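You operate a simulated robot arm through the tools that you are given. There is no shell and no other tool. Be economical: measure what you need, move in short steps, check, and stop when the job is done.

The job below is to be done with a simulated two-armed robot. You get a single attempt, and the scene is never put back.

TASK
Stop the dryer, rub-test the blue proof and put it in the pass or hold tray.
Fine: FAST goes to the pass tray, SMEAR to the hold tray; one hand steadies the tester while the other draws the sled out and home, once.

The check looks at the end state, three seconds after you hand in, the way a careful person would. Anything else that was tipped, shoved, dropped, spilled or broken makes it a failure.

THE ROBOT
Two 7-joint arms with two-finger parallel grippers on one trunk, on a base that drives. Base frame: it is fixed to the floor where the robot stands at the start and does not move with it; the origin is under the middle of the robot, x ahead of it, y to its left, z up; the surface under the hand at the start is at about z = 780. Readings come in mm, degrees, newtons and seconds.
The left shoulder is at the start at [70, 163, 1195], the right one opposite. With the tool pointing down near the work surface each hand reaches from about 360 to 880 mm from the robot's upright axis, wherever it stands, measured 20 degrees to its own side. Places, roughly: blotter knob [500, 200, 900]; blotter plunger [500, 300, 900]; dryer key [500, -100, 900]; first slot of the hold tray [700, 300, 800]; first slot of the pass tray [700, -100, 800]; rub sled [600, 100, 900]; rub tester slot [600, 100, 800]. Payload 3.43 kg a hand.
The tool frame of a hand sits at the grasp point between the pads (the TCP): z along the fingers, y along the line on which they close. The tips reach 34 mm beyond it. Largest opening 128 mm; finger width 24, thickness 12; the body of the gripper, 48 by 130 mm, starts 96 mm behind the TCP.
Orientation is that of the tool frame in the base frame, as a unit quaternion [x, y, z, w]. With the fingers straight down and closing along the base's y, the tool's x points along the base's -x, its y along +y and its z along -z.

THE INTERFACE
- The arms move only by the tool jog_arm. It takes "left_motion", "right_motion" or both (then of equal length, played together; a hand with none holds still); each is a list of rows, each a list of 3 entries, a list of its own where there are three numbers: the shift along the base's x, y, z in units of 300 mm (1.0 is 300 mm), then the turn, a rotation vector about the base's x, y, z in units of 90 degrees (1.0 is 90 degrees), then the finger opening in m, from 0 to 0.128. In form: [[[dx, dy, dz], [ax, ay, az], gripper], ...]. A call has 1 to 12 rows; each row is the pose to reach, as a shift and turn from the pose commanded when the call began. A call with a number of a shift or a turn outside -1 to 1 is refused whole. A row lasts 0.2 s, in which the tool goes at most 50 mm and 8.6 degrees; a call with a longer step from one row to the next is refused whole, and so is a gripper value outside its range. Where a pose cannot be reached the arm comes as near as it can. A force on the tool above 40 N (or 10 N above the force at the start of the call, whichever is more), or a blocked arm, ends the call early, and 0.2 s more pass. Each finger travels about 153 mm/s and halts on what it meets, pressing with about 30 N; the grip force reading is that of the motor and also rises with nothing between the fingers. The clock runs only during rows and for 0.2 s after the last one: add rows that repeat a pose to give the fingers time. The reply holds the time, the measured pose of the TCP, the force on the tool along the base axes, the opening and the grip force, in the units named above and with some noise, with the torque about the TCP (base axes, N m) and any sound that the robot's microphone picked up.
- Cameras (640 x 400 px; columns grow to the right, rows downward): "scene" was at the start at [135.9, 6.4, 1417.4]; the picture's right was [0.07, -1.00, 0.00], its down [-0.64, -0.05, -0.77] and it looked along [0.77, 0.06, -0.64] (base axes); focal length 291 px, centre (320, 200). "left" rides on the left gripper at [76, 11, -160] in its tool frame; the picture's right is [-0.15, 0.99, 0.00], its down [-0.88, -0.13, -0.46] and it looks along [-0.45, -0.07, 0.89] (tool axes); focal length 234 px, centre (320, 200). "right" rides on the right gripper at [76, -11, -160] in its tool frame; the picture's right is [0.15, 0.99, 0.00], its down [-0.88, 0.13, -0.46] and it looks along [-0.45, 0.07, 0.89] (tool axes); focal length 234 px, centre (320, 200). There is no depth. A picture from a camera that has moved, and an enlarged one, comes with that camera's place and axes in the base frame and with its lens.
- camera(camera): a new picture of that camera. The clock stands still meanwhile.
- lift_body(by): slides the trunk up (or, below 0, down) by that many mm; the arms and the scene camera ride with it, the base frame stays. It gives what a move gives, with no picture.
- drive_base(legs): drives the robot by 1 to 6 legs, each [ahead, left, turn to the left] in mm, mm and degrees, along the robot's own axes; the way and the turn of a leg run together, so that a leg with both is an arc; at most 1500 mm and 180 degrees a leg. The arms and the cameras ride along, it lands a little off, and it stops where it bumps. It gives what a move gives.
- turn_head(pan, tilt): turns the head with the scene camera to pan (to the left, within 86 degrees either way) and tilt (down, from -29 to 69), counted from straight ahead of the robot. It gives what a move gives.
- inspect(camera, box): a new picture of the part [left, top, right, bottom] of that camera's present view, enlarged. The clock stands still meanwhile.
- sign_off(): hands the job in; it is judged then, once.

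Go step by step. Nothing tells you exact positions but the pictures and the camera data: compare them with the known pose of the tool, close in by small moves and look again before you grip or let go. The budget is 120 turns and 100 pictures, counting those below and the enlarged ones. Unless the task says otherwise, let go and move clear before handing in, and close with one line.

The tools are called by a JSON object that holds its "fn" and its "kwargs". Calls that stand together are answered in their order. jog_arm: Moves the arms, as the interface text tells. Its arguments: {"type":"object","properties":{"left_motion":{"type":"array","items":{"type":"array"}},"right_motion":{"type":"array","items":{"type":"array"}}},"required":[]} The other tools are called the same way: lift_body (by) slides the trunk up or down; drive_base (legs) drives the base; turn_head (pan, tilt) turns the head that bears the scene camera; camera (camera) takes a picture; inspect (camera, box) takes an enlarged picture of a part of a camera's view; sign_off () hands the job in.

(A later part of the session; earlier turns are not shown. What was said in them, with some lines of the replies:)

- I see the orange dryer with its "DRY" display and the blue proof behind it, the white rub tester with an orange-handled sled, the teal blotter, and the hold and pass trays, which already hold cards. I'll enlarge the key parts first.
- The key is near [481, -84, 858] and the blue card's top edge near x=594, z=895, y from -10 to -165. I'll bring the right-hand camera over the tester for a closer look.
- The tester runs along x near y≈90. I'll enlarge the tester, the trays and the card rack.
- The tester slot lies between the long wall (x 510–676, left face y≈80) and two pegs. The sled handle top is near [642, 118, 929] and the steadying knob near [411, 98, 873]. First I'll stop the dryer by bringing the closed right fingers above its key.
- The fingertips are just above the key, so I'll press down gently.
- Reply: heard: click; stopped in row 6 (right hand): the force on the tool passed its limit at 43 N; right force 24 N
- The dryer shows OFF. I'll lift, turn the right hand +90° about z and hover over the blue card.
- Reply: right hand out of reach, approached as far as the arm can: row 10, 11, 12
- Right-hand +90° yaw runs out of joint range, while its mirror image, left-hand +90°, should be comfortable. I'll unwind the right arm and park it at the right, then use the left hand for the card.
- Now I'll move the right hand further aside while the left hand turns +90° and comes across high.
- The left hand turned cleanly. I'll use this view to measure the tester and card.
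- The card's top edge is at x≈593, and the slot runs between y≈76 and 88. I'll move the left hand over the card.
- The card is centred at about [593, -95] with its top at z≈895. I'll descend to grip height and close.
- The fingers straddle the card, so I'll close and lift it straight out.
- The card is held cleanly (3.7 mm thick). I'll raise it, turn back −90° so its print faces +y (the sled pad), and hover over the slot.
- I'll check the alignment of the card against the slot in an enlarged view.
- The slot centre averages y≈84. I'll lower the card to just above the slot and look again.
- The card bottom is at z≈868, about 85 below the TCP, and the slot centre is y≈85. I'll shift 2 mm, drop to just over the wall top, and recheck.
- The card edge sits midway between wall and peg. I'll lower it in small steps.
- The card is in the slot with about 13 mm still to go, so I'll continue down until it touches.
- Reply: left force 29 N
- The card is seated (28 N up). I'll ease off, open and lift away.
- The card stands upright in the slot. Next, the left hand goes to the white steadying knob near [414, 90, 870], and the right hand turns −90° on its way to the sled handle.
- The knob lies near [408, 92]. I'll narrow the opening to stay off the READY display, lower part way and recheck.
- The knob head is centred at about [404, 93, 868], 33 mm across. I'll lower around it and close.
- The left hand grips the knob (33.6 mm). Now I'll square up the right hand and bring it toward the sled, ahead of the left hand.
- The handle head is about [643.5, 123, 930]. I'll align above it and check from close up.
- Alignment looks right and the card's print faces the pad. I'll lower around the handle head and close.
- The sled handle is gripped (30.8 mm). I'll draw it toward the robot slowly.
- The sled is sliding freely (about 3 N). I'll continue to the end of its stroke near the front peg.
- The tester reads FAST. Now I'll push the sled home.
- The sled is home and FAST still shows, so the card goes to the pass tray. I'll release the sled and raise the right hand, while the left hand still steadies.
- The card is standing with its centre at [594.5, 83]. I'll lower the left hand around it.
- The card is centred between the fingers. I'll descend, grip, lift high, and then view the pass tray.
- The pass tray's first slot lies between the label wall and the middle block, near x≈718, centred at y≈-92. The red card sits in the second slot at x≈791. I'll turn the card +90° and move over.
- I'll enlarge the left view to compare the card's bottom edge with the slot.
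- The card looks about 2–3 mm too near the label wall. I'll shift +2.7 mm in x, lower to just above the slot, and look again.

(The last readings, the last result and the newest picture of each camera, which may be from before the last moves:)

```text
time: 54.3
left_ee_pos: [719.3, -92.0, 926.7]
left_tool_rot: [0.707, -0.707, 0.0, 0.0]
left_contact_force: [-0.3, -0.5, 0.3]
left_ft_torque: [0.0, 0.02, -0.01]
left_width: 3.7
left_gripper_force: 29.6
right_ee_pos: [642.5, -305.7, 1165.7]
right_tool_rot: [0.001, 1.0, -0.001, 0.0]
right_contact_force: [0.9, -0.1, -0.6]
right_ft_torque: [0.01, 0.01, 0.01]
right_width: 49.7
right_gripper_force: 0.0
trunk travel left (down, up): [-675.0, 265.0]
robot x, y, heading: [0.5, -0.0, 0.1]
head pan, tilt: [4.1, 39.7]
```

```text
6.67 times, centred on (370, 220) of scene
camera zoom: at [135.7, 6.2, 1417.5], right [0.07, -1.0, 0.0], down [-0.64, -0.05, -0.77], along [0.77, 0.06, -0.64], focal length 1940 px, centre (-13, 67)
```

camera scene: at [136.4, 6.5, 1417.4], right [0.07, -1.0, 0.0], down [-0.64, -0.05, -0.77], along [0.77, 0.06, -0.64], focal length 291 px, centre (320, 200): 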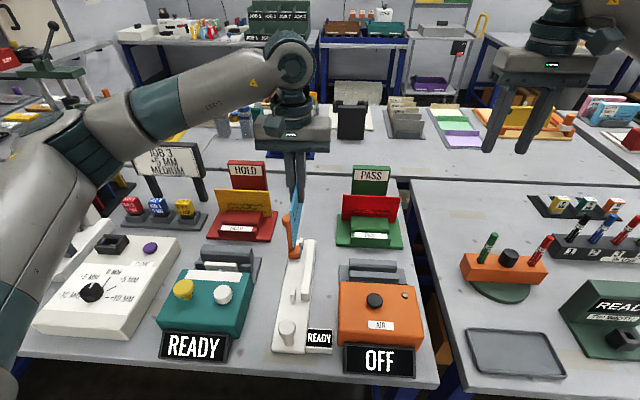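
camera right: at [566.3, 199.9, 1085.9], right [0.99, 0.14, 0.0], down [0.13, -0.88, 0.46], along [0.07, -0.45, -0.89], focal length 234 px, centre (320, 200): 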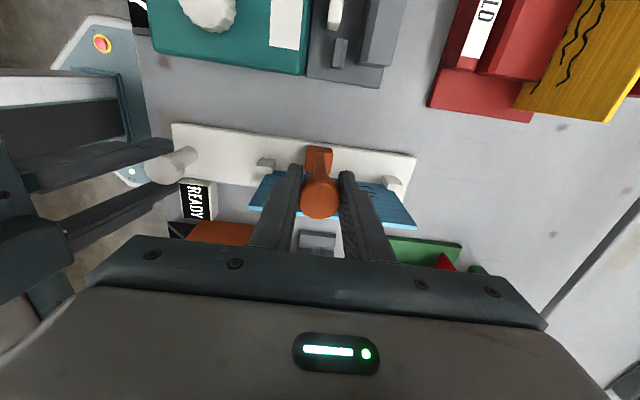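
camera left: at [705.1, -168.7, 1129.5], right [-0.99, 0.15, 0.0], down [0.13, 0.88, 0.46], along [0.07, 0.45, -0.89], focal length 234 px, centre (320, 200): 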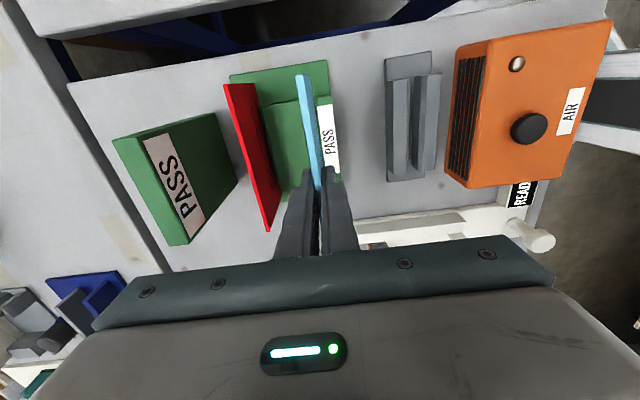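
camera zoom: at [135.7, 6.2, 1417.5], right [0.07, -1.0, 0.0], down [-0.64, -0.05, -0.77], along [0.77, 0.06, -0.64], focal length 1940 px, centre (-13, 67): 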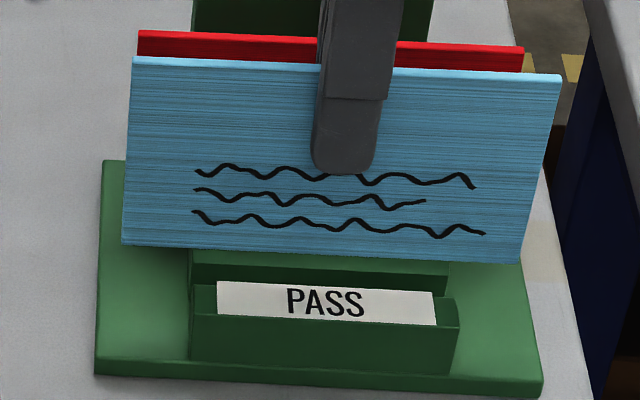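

The card clears the wall and block by roughly equal margins. I'll lower slowly and watch the force.

{"fn": "jog_arm", "kwargs": {"left_motion": [[[0, 0, -0.02], [0, 0, 0], 0.0], [[0, 0, -0.035], [0, 0, 0], 0.0], [[0, 0, -0.05], [0, 0, 0], 0.0], [[0, 0, -0.065], [0, 0, 0], 0.0], [[0, 0, -0.065], [0, 0, 0], 0.0]]}}

{"fn": "inspect", "kwargs": {"camera": "scene", "box": [330, 190, 410, 250]}}

{"fn": "inspect", "kwargs": {"camera": "left", "box": [240, 50, 380, 200]}}

```text
time: 55.5
left_ee_pos: [719.6, -93.6, 907.1]
left_tool_rot: [0.708, -0.707, 0.0, 0.0]
left_contact_force: [-0.2, 0.2, 0.0]
left_ft_torque: [-0.04, -0.01, 0.0]
left_width: 3.6
left_gripper_force: 29.9
right_ee_pos: [644.2, -305.1, 1166.2]
right_tool_rot: [0.001, 1.0, 0.0, 0.0]
right_contact_force: [0.2, 0.3, -0.4]
right_ft_torque: [-0.02, 0.02, -0.02]
right_width: 50.3
right_gripper_force: 0.0
trunk travel left (down, up): [-675.0, 265.0]
robot x, y, heading: [-2.8, 1.8, -0.0]
head pan, tilt: [4.1, 39.7]
```

```text
6.67 times, centred on (370, 220) of scene
camera zoom: at [135.9, 6.1, 1417.4], right [0.07, -1.0, 0.0], down [-0.64, -0.05, -0.77], along [0.77, 0.06, -0.64], focal length 1940 px, centre (-13, 67)
```

zoom: 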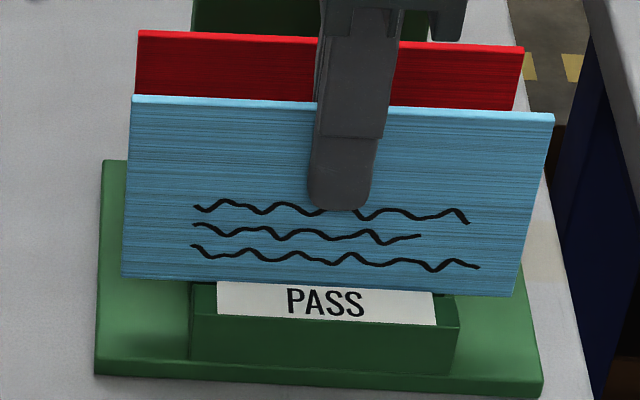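

```text
2.67 times, centred on (310, 125) of left
camera zoom: at [707.9, -170.4, 1065.5], right [-0.99, 0.15, 0.0], down [0.13, 0.88, 0.46], along [0.07, 0.45, -0.89], focal length 624 px, centre (347, 400)
```

zoom: 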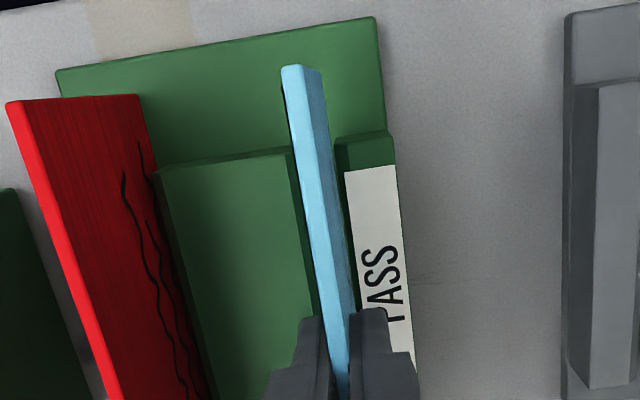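

The card has entered the slot with no contact. I'll continue to the floor.

{"fn": "jog_arm", "kwargs": {"left_motion": [[[0, 0, -0.03], [0, 0, 0], 0.0], [[0, 0, -0.055], [0, 0, 0], 0.0], [[0, 0, -0.075], [0, 0, 0], 0.0], [[0, 0, -0.085], [0, 0, 0], 0.0], [[0, 0, -0.085], [0, 0, 0], 0.0]]}}

{"fn": "inspect", "kwargs": {"camera": "scene", "box": [330, 190, 410, 250]}}

```text
time: 56.7
left_ee_pos: [720.3, -93.7, 882.4]
left_tool_rot: [-0.707, 0.707, 0.0, 0.0]
left_contact_force: [0.4, 0.5, 2.1]
left_ft_torque: [0.05, 0.0, 0.02]
left_width: 3.5
left_gripper_force: 30.0
right_ee_pos: [643.4, -304.8, 1165.5]
right_tool_rot: [0.001, 1.0, 0.0, 0.0]
right_contact_force: [-0.2, 0.8, -0.8]
right_ft_torque: [0.01, -0.02, 0.0]
right_width: 49.9
right_gripper_force: 0.0
trunk travel left (down, up): [-675.0, 265.0]
robot x, y, heading: [-1.5, -2.2, 0.2]
head pan, tilt: [4.1, 39.7]
```

```text
6.67 times, centred on (370, 220) of scene
camera zoom: at [135.7, 6.1, 1417.5], right [0.07, -1.0, 0.0], down [-0.64, -0.05, -0.77], along [0.77, 0.06, -0.64], focal length 1940 px, centre (-13, 67)
```

zoom: 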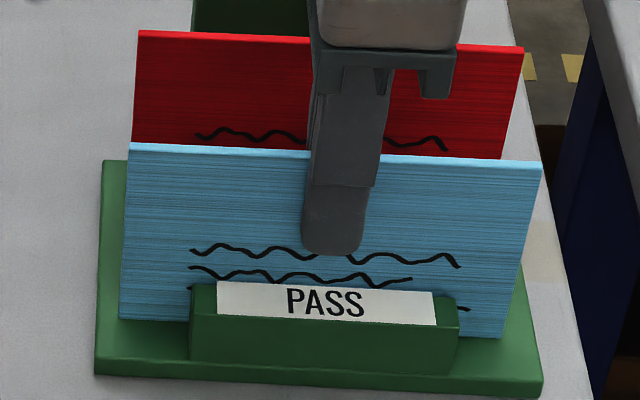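

Light contact with the floor. I'll release and lift straight up.

{"fn": "jog_arm", "kwargs": {"left_motion": [[[0, 0, -0.003], [0, 0, 0], 0.0], [[0, 0, -0.003], [0, 0, 0], 0.012], [[0, 0, -0.003], [0, 0, 0], 0.026], [[0, 0, -0.003], [0, 0, 0], 0.026], [[0, 0, 0.05], [0, 0, 0], 0.026], [[0, 0, 0.15], [0, 0, 0], 0.026], [[0, 0, 0.3], [0, 0, 0], 0.026], [[0, 0, 0.45], [0, 0, 0], 0.026], [[0, 0, 0.6], [0, 0, 0], 0.026], [[-0.1, 0.08, 0.7], [0, 0, 0], 0.026], [[-0.2, 0.16, 0.75], [0, 0, 0], 0.026], [[-0.3, 0.26, 0.8], [0, 0, 0], 0.026]]}}

{"fn": "camera", "kwargs": {"camera": "scene"}}

{"fn": "inspect", "kwargs": {"camera": "scene", "box": [330, 170, 430, 260]}}

{"fn": "camera", "kwargs": {"camera": "left"}}

```text
time: 59.3
left_ee_pos: [627.5, -15.5, 1121.6]
left_tool_rot: [-0.707, 0.707, -0.001, 0.0]
left_contact_force: [-0.3, 0.6, -0.3]
left_ft_torque: [-0.03, -0.05, 0.04]
left_width: 25.8
left_gripper_force: 0.1
right_ee_pos: [643.5, -303.3, 1166.4]
right_tool_rot: [0.001, 1.0, 0.0, 0.001]
right_contact_force: [0.7, 0.1, 0.7]
right_ft_torque: [-0.04, 0.02, 0.01]
right_width: 49.9
right_gripper_force: 0.1
trunk travel left (down, up): [-675.0, 265.0]
robot x, y, heading: [-0.5, 1.7, -0.2]
head pan, tilt: [4.1, 39.7]
```

```text
29 pictures are left
camera scene: at [134.9, 7.8, 1417.5], right [0.07, -1.0, 0.0], down [-0.64, -0.05, -0.77], along [0.77, 0.05, -0.64], focal length 291 px, centre (320, 200)
```

scene: 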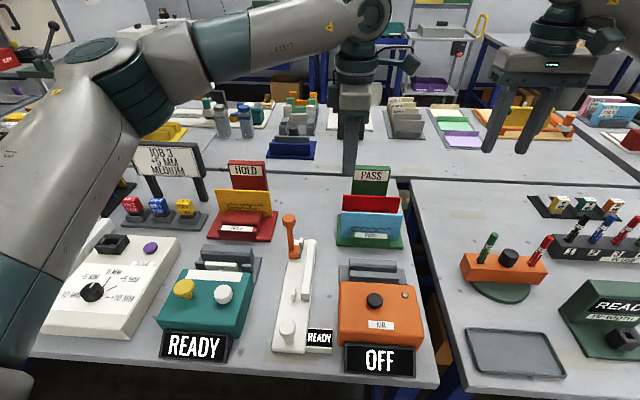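

```text
4.44 times, centred on (380, 215) of scene
camera zoom: at [134.9, 7.8, 1417.5], right [0.07, -1.0, 0.0], down [-0.64, -0.05, -0.77], along [0.77, 0.05, -0.64], focal length 1293 px, centre (53, 133)
```

zoom: 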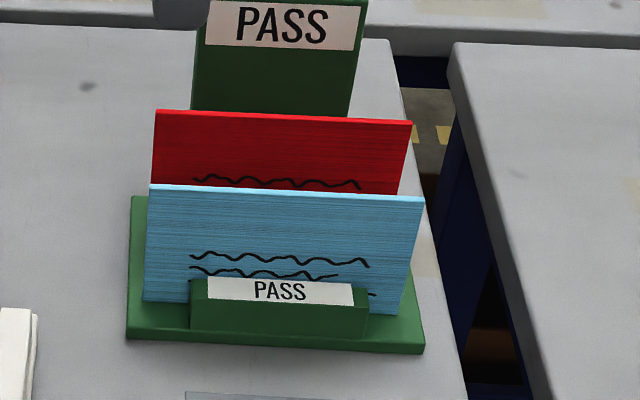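

```text
27 pictures are left
camera left: at [616.1, -91.2, 1279.9], right [-0.99, 0.15, 0.0], down [0.13, 0.88, 0.45], along [0.07, 0.45, -0.89], focal length 234 px, centre (320, 200)
```

left: 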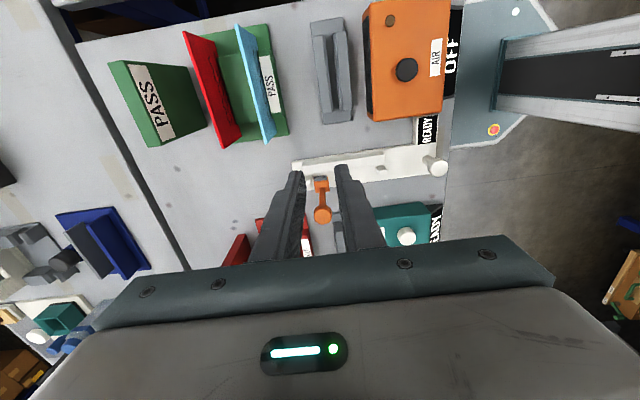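

The blue proof stands in the first slot of the pass tray, the dryer reads OFF, the sled is home, everything else is undisturbed, and both hands are clear. I'm handing in.

{"fn": "sign_off", "kwargs": {}}

```text
The job is handed in.
```

The dryer is stopped, the blue proof rub-tested FAST, and it now stands in the first slot of the pass tray.
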